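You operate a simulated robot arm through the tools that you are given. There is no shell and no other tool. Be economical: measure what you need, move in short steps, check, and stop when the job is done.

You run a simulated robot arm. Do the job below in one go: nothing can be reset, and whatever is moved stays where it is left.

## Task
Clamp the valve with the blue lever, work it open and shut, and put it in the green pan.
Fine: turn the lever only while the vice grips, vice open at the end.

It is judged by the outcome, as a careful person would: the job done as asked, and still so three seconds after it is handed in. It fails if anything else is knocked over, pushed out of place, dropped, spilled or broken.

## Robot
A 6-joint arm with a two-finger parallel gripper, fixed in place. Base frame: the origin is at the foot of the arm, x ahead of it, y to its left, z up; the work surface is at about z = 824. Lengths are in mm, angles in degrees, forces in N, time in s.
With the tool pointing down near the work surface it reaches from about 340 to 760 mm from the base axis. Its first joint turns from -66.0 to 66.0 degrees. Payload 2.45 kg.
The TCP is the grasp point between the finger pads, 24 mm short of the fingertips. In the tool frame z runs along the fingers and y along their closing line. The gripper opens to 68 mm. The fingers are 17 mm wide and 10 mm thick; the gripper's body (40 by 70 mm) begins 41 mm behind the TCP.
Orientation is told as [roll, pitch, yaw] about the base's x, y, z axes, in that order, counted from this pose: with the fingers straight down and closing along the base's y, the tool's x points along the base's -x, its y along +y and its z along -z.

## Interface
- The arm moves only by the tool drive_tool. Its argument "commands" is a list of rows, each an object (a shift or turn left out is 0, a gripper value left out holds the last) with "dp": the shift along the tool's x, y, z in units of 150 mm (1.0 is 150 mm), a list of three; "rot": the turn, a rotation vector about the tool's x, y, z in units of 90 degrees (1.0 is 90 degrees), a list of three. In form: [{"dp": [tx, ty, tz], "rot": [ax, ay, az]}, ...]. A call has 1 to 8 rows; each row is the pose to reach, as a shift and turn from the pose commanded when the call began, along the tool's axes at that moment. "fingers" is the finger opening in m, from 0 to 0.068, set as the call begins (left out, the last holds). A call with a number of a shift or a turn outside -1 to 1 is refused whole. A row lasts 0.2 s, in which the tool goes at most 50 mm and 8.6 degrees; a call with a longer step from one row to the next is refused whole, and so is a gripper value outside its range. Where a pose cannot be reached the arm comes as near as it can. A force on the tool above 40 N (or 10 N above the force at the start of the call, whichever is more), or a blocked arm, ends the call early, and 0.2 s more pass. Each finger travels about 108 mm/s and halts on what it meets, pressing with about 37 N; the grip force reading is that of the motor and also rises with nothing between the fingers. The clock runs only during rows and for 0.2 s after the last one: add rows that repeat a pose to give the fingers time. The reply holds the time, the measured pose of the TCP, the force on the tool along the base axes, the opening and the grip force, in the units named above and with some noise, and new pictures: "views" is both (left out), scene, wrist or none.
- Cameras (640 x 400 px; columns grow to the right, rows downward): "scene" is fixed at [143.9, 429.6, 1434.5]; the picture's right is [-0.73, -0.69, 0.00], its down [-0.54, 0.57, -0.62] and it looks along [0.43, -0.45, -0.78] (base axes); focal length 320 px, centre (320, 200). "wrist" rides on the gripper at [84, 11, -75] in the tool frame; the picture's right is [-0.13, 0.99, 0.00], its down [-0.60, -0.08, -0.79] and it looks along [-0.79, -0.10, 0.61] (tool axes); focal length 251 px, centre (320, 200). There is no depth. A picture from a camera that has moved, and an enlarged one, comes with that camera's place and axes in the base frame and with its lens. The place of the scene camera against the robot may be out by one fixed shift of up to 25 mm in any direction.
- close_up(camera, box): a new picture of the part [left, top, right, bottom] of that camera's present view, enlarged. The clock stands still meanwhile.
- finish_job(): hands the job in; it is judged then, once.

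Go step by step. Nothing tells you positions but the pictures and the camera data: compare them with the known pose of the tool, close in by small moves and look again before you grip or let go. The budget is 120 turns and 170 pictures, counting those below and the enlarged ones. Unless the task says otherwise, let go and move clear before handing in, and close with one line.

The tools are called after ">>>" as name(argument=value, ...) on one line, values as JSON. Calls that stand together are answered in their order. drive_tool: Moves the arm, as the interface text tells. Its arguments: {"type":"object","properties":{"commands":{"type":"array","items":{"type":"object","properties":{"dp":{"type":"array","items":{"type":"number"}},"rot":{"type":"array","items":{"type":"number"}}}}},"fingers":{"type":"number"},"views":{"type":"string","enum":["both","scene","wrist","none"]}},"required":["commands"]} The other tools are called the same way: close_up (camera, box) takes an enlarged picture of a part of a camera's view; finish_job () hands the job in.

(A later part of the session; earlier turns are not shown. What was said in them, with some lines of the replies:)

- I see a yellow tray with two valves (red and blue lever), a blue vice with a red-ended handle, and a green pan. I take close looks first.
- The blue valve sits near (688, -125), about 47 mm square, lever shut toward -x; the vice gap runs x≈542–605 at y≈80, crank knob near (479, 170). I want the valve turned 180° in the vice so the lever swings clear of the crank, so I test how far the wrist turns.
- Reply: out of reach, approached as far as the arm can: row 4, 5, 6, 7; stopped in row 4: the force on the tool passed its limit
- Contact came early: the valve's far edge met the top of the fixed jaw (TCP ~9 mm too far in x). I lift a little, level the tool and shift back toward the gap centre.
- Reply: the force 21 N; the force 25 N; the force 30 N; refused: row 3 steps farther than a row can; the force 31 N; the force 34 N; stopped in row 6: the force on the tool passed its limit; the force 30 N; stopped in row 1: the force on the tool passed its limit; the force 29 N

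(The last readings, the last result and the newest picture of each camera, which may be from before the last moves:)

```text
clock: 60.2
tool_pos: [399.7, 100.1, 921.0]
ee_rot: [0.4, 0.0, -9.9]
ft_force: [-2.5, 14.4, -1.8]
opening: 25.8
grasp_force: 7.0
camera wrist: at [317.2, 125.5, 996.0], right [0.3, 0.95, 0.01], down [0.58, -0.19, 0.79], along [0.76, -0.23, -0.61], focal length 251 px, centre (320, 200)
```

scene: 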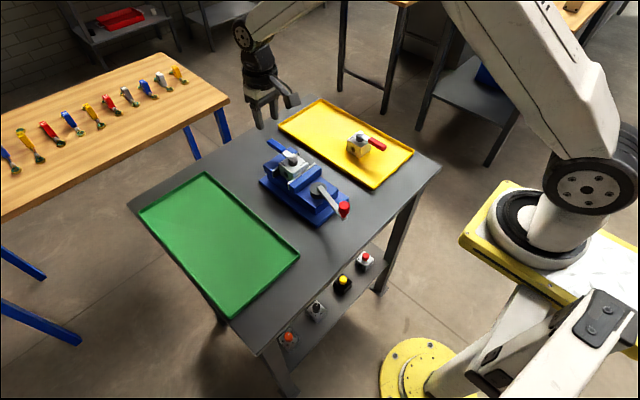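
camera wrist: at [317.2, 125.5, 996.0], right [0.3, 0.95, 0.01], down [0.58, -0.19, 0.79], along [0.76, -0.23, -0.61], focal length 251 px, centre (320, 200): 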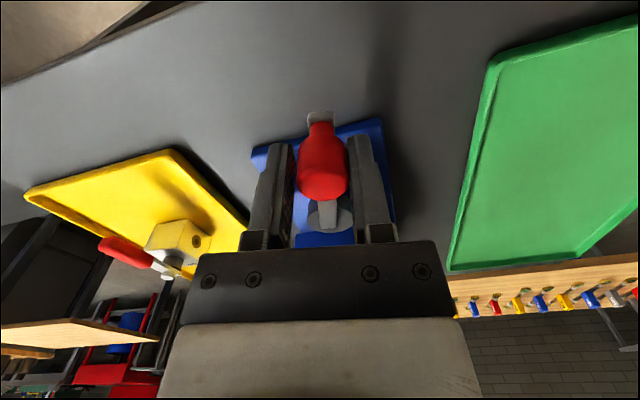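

>>> drive_tool(commands=[{"dp": [-0.0035, 0.0665, 0], "rot": [0, 0, 0.0667]}, {"dp": [-0.0139, 0.1324, 0], "rot": [0, 0, 0.1333]}, {"dp": [-0.0311, 0.1967, 0], "rot": [0, 0, 0.2]}, {"dp": [-0.0551, 0.2589, 0], "rot": [0, 0, 0.2667]}, {"dp": [-0.0551, 0.2589, 0], "rot": [0, 0, 0.2667]}], views="wrist")

>>> close_up(camera="scene", box=[250, 120, 360, 220])

```text
clock: 61.4
tool_pos: [414.5, 136.2, 922.2]
ee_rot: [0.3, 0.2, -34.1]
ft_force: [21.3, -22.0, -15.9]
opening: 22.9
grasp_force: 40.0
camera wrist: at [349.7, 192.7, 997.5], right [0.66, 0.75, 0.01], down [0.46, -0.41, 0.79], along [0.59, -0.52, -0.61], focal length 251 px, centre (320, 200)
```

wrist: 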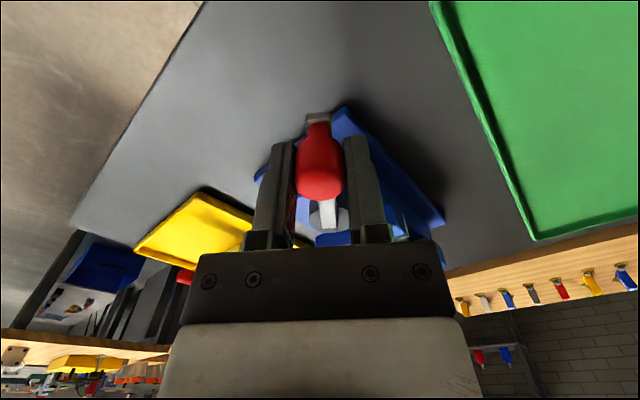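

```text
4.00 times, centred on (305, 170) of scene
camera zoom: at [144.7, 429.2, 1434.5], right [-0.73, -0.69, 0.0], down [-0.54, 0.57, -0.62], along [0.43, -0.45, -0.78], focal length 1282 px, centre (380, 320)
```

zoom: 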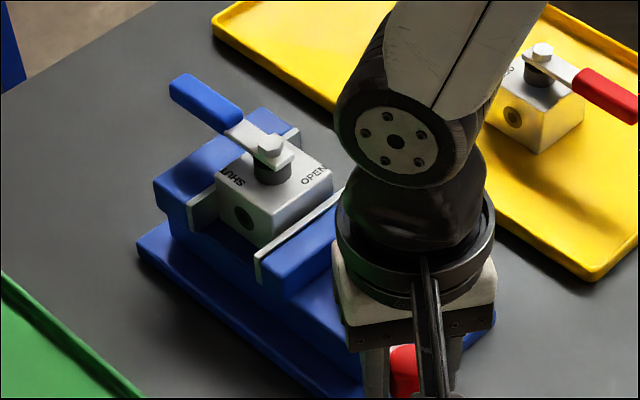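

>>> drive_tool(commands=[{"dp": [-0.0135, 0.0665, 0.005], "rot": [0, 0, 0.0667]}, {"dp": [-0.0274, 0.1324, 0.008], "rot": [0, 0, 0.1333]}, {"dp": [-0.0446, 0.1967, 0.01], "rot": [0, 0, 0.2]}, {"dp": [-0.0686, 0.2589, 0.01], "rot": [0, 0, 0.2667]}, {"dp": [-0.0686, 0.2589, 0.01], "rot": [0, 0, 0.2667]}], views="none")

```text
clock: 62.6
tool_pos: [443.7, 165.1, 920.0]
ee_rot: [0.3, 0.3, -58.0]
ft_force: [2.9, -12.1, 31.2]
opening: 22.7
grasp_force: 39.4
```

>>> drive_tool(commands=[{"dp": [-0.0085, 0.0665, -0.008], "rot": [0, 0, 0.0667]}, {"dp": [-0.019, 0.1324, -0.008], "rot": [0, 0, 0.1333]}, {"dp": [-0.036, 0.1967, -0.008], "rot": [0, 0, 0.2]}, {"dp": [-0.06, 0.2589, -0.008], "rot": [0, 0, 0.2667]}, {"dp": [-0.079, 0.2989, -0.008], "rot": [0, 0, 0.311]}, {"dp": [-0.079, 0.2989, -0.008], "rot": [0, 0, 0.311]}], views="wrist")

>>> close_up(camera="wrist", box=[240, 60, 560, 260])

```text
clock: 64.0
tool_pos: [485.6, 178.2, 920.2]
ee_rot: [-0.2, 0.4, -86.0]
ft_force: [-7.1, 5.9, -31.6]
opening: 23.1
grasp_force: 39.5
camera wrist: at [490.9, 261.9, 995.5], right [1.0, -0.06, 0.0], down [-0.03, -0.61, 0.79], along [-0.05, -0.79, -0.61], focal length 251 px, centre (320, 200)
```

wrist: 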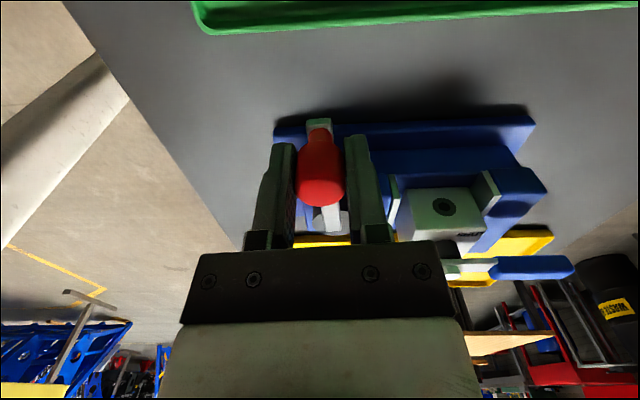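

```text
2.00 times, centred on (400, 160) of wrist
camera zoom: at [490.9, 261.9, 995.5], right [1.0, -0.06, 0.0], down [-0.03, -0.61, 0.79], along [-0.05, -0.79, -0.61], focal length 503 px, centre (160, 280)
```

zoom: 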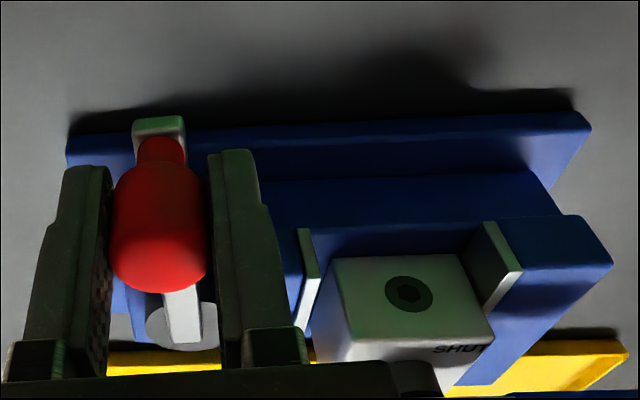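

>>> drive_tool(commands=[{"dp": [-0.001, 0.022, 0.004], "rot": [0, 0, 0.022]}, {"dp": [-0.002, 0.044, 0.006], "rot": [0, 0, 0.044]}, {"dp": [-0.002, 0.044, 0.006], "rot": [0, 0, 0.044]}], views="none")

>>> drive_tool(commands=[{}, {}, {}], fingers=0.055, views="none")

>>> drive_tool(commands=[{"dp": [0, 0, -0.15]}, {"dp": [0, 0, -0.4]}, {"dp": [0, 0, -0.6]}, {"dp": [0, 0, -0.6]}], views="scene")

>>> close_up(camera="scene", box=[250, 120, 360, 220])

```text
clock: 64.8
tool_pos: [491.7, 178.2, 921.0]
ee_rot: [-0.2, 0.2, -89.9]
ft_force: [-17.0, -2.3, -16.9]
opening: 22.8
grasp_force: 39.6
```

```text
clock: 65.6
tool_pos: [494.5, 179.7, 921.9]
ee_rot: [0.1, 0.4, -89.9]
ft_force: [0.0, -0.7, 0.7]
opening: 55.0
grasp_force: 0.0
```

```text
clock: 66.6
tool_pos: [493.6, 176.6, 1010.5]
ee_rot: [0.0, 0.5, -89.9]
ft_force: [0.0, -0.4, -0.8]
opening: 54.9
grasp_force: 0.1
```

scene: 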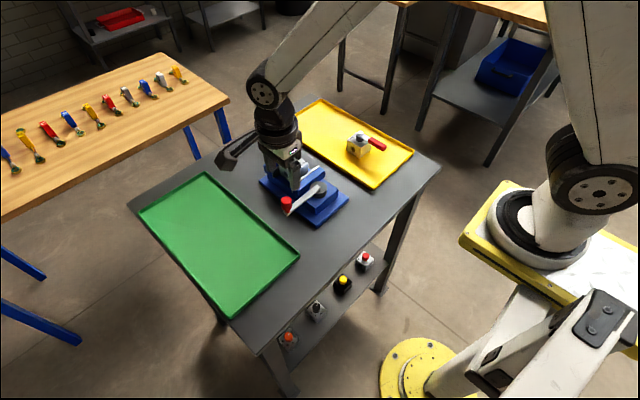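

```text
4.00 times, centred on (305, 170) of scene
camera zoom: at [143.9, 429.6, 1434.5], right [-0.73, -0.69, 0.0], down [-0.54, 0.57, -0.62], along [0.43, -0.45, -0.78], focal length 1282 px, centre (380, 320)
```

zoom: 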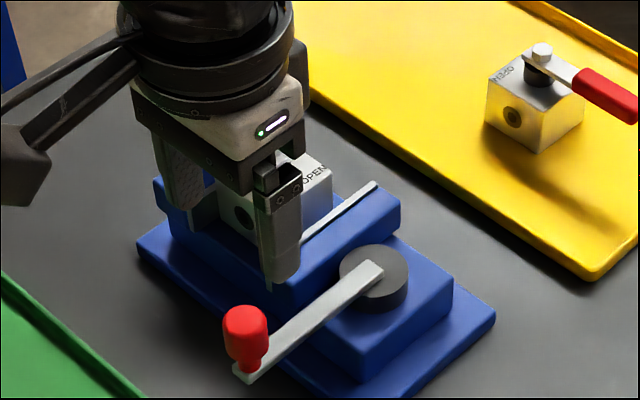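

>>> drive_tool(commands=[{"dp": [-0.08, 0.07, 0], "rot": [0, 0, -0.09]}, {"dp": [-0.16, 0.14, 0], "rot": [0, 0, -0.18]}, {"dp": [-0.25, 0.22, 0], "rot": [0, 0, -0.27]}, {"dp": [-0.33, 0.29, 0], "rot": [0, 0, -0.36]}, {"dp": [-0.41, 0.36, 0], "rot": [0, 0, -0.45]}, {"dp": [-0.5, 0.43, 0], "rot": [0, 0, -0.54]}, {"dp": [-0.58, 0.5, 0], "rot": [0, 0, -0.63]}, {"dp": [-0.66, 0.58, 0], "rot": [0, 0, -0.72]}], fingers=0.068, views="none")

>>> drive_tool(commands=[{"rot": [0, 0, -0.09]}, {"rot": [0, 0, -0.18]}, {"rot": [0, 0, -0.27]}, {"rot": [0, 0, -0.279]}], views="wrist")

>>> close_up(camera="wrist", box=[220, 0, 420, 160])

```text
clock: 68.4
tool_pos: [579.6, 79.4, 1009.1]
ee_rot: [0.3, 0.1, -25.0]
ft_force: [-0.9, 0.6, -0.1]
opening: 68.1
grasp_force: 0.1
```

```text
clock: 69.4
tool_pos: [581.6, 79.0, 1010.4]
ee_rot: [0.4, 0.0, 0.1]
ft_force: [-1.4, -0.4, -0.5]
opening: 68.0
grasp_force: 0.1
camera wrist: at [495.2, 88.8, 1084.5], right [0.13, 0.99, 0.01], down [0.6, -0.08, 0.79], along [0.79, -0.1, -0.61], focal length 251 px, centre (320, 200)
```

wrist: 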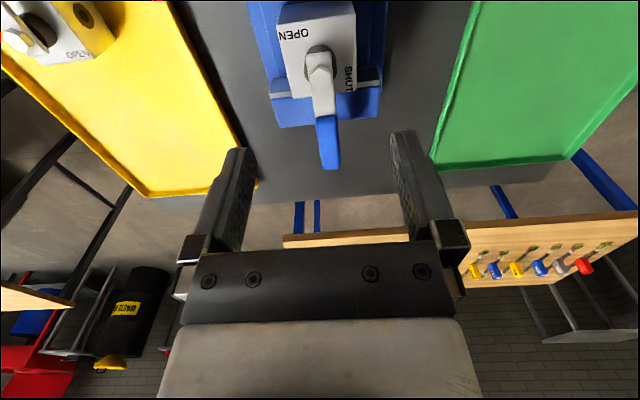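

```text
2.50 times, centred on (320, 80) of wrist
camera zoom: at [495.2, 88.8, 1084.5], right [0.13, 0.99, 0.01], down [0.6, -0.08, 0.79], along [0.79, -0.1, -0.61], focal length 629 px, centre (320, 500)
```

zoom: 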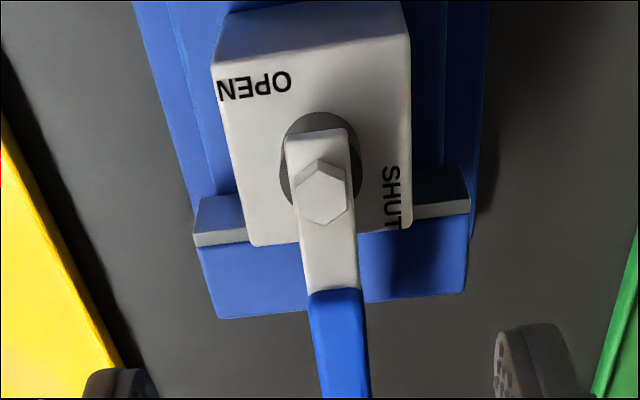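

>>> drive_tool(commands=[{"dp": [0.015, 0, 0.25]}, {"dp": [0.015, 0, 0.5]}, {"dp": [0.015, 0, 0.68]}, {"dp": [0.015, 0, 0.75]}, {"dp": [0.015, 0, 0.785]}, {"dp": [0.015, 0, 0.785]}], views="none")

>>> drive_tool(commands=[{}, {}, {}, {}], fingers=0.03, views="wrist")

```text
clock: 70.8
tool_pos: [577.8, 80.6, 891.5]
ee_rot: [0.4, 0.0, 0.0]
ft_force: [-0.5, -0.2, -0.1]
opening: 68.0
grasp_force: 0.0
```

```text
clock: 71.8
tool_pos: [578.7, 80.1, 892.6]
ee_rot: [0.5, 0.0, 0.0]
ft_force: [-0.1, 1.1, 0.1]
opening: 49.8
grasp_force: 36.6
camera wrist: at [493.3, 89.9, 966.9], right [0.13, 0.99, 0.01], down [0.6, -0.08, 0.79], along [0.79, -0.1, -0.61], focal length 251 px, centre (320, 200)
```

wrist: 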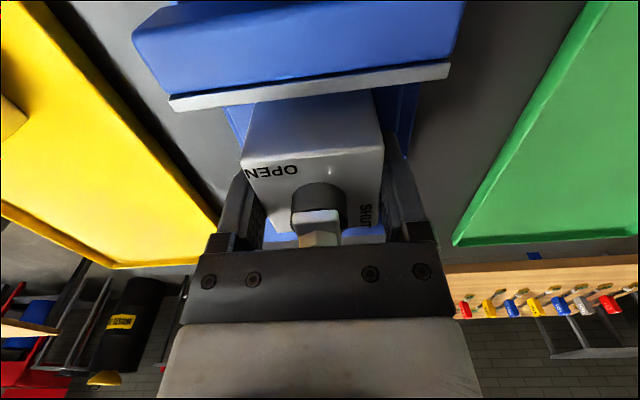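

>>> drive_tool(commands=[{"dp": [0, 0, -0.1]}, {"dp": [0, 0, -0.3]}, {"dp": [0, 0, -0.55]}, {"dp": [0, 0, -0.75]}, {"dp": [0, 0, -0.75]}], views="none")

>>> drive_tool(commands=[{"dp": [0, 0.2, 0]}, {"dp": [0, 0.45, 0]}, {"dp": [0, 0.7, 0]}, {"dp": [0.06, 0.95, 0]}], views="none")

>>> drive_tool(commands=[{"dp": [0.03, 0.25, 0]}, {"dp": [0.06, 0.51, 0]}, {"dp": [0.06, 0.51, 0.2]}, {"dp": [0.06, 0.51, 0.4]}, {"dp": [0.06, 0.51, 0.4]}])

```text
clock: 73.0
tool_pos: [580.2, 79.4, 1005.4]
ee_rot: [0.3, 0.0, 0.0]
ft_force: [0.0, 0.5, -3.9]
opening: 49.7
grasp_force: 37.3
```

```text
clock: 74.0
tool_pos: [567.0, 220.9, 1002.1]
ee_rot: [0.3, 0.0, -0.1]
ft_force: [-0.1, 0.4, -3.9]
opening: 49.8
grasp_force: 37.4
```

```text
clock: 75.2
tool_pos: [560.2, 298.5, 946.4]
ee_rot: [0.3, 0.0, 0.0]
ft_force: [-0.5, 0.2, -4.4]
opening: 49.9
grasp_force: 37.3
camera wrist: at [475.3, 308.7, 1021.3], right [0.13, 0.99, 0.01], down [0.6, -0.08, 0.79], along [0.79, -0.1, -0.61], focal length 251 px, centre (320, 200)
```

scene: 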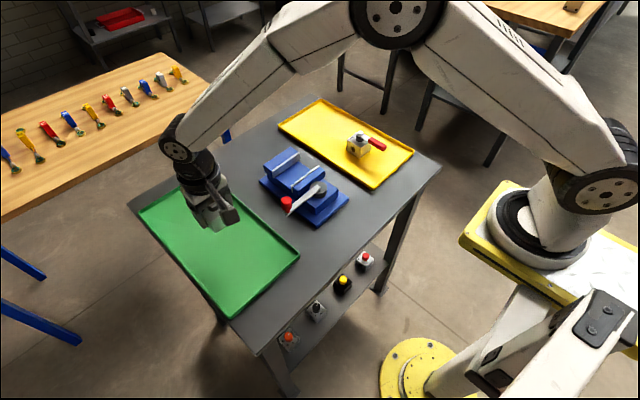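
wrist: 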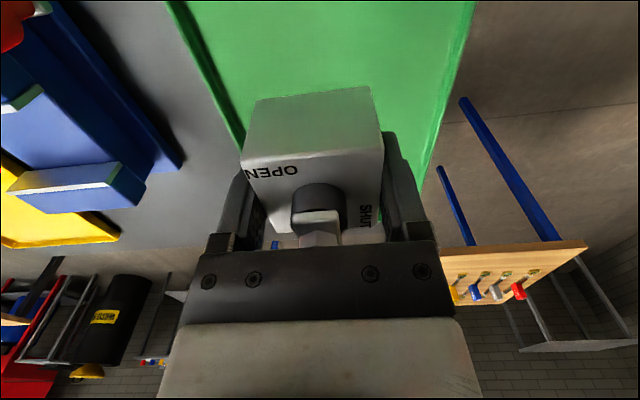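

>>> drive_tool(commands=[{"dp": [0, 0, 0.2]}, {"dp": [0, 0, 0.4]}, {"dp": [0, 0, 0.5]}, {"dp": [0, 0, 0.55]}, {"dp": [0, 0, 0.57]}, {"dp": [0, 0, 0.58]}, {"dp": [0, 0, 0.588]}, {"dp": [0, 0, 0.588]}], views="scene")

>>> close_up(camera="scene", box=[150, 160, 270, 260])

```text
clock: 77.0
tool_pos: [561.3, 299.1, 857.5]
ee_rot: [0.4, 0.1, 0.0]
ft_force: [-0.3, -0.1, -4.4]
opening: 49.9
grasp_force: 37.0
```

scene: 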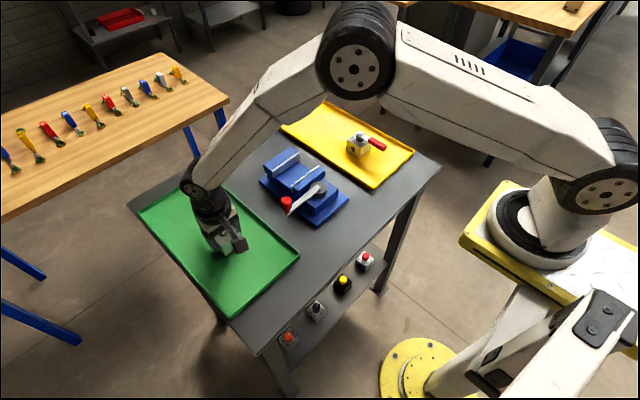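

```text
4.00 times, centred on (210, 210) of scene
camera zoom: at [144.0, 429.7, 1434.4], right [-0.73, -0.69, 0.0], down [-0.54, 0.57, -0.62], along [0.43, -0.45, -0.78], focal length 1282 px, centre (760, 160)
```

zoom: 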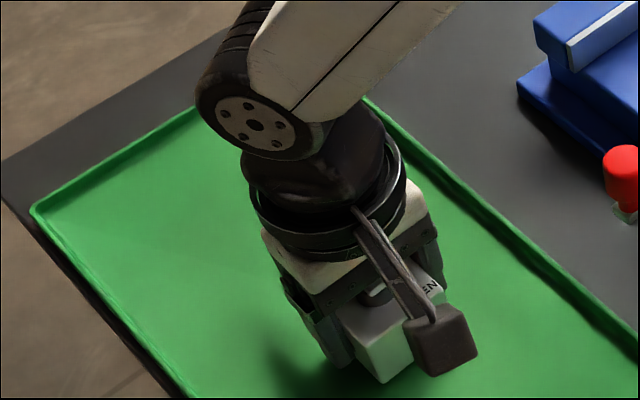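

Still hanging free (no upward force), so I ease down in 1 mm steps until it touches.

>>> drive_tool(commands=[{"dp": [0, 0, 0.005]}, {"dp": [0, 0, 0.01]}, {"dp": [0, 0, 0.014]}, {"dp": [0, 0, 0.018]}], views="none")

```text
clock: 78.0
tool_pos: [562.7, 297.5, 855.6]
ee_rot: [0.4, 0.1, 0.0]
ft_force: [0.3, 0.5, -4.2]
opening: 49.9
grasp_force: 36.8
```

>>> drive_tool(commands=[{"dp": [0, 0, 0.006]}, {"dp": [0, 0, 0.012]}, {"dp": [0, 0, 0.016]}, {"dp": [0, 0, 0.02]}], views="none")

```text
clock: 79.0
tool_pos: [560.6, 299.5, 850.9]
ee_rot: [0.3, 0.0, 0.1]
ft_force: [-0.2, -1.6, 1.3]
opening: 49.7
grasp_force: 36.5
```

>>> drive_tool(commands=[{}, {}, {}], fingers=0.068, views="none")

>>> drive_tool(commands=[{"dp": [0, 0, -0.05]}, {"dp": [0, 0, -0.2]}, {"dp": [0, 0, -0.45]}, {"dp": [0, 0, -0.7]}, {"dp": [0, 0, -0.95]}, {"dp": [0, 0, -0.95]}])

>>> close_up(camera="scene", box=[170, 120, 350, 270])

```text
clock: 79.8
tool_pos: [560.7, 300.2, 851.3]
ee_rot: [0.4, -0.1, 0.0]
ft_force: [0.7, 0.1, 0.4]
opening: 67.9
grasp_force: 0.1
```

```text
clock: 81.2
tool_pos: [556.8, 298.5, 995.6]
ee_rot: [0.3, 0.0, 0.1]
ft_force: [-0.3, 0.4, -0.2]
opening: 67.9
grasp_force: 0.1
camera wrist: at [472.5, 309.3, 1070.4], right [0.13, 0.99, 0.01], down [0.6, -0.08, 0.79], along [0.79, -0.1, -0.61], focal length 251 px, centre (320, 200)
```

scene: 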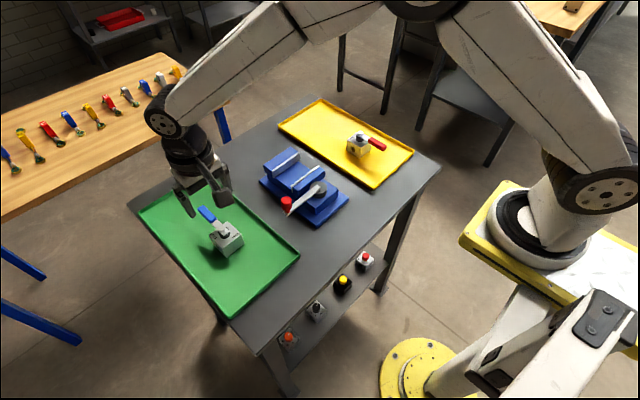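
wrist: 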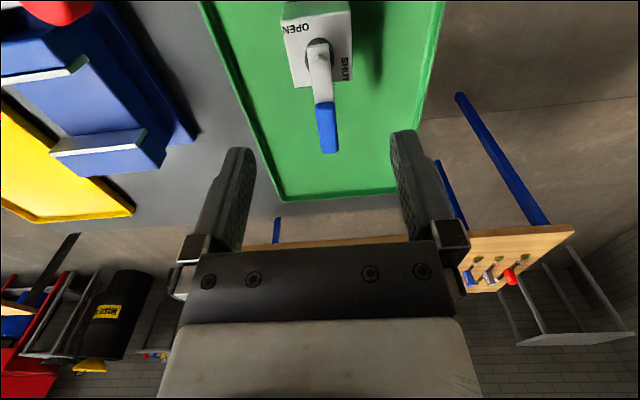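

```text
2.67 times, centred on (260, 195) of scene
camera zoom: at [143.9, 429.6, 1434.5], right [-0.73, -0.69, 0.0], down [-0.54, 0.57, -0.62], along [0.43, -0.45, -0.78], focal length 855 px, centre (480, 213)
```

zoom: 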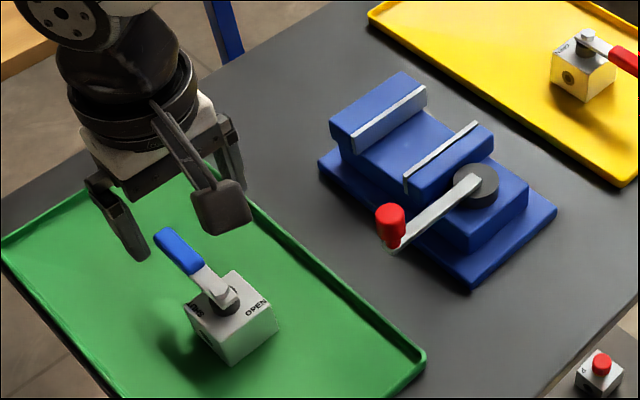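

The valve sits upright and shut in the green pan. The vice is open with its crank back where it started, and the arm is clear, so I hand in.

>>> finish_job()

```text
The job is handed in.
```

The blue-lever valve was clamped, turned open to its stop and back to shut while the vice gripped it, and set in the green pan; the vice is open again.
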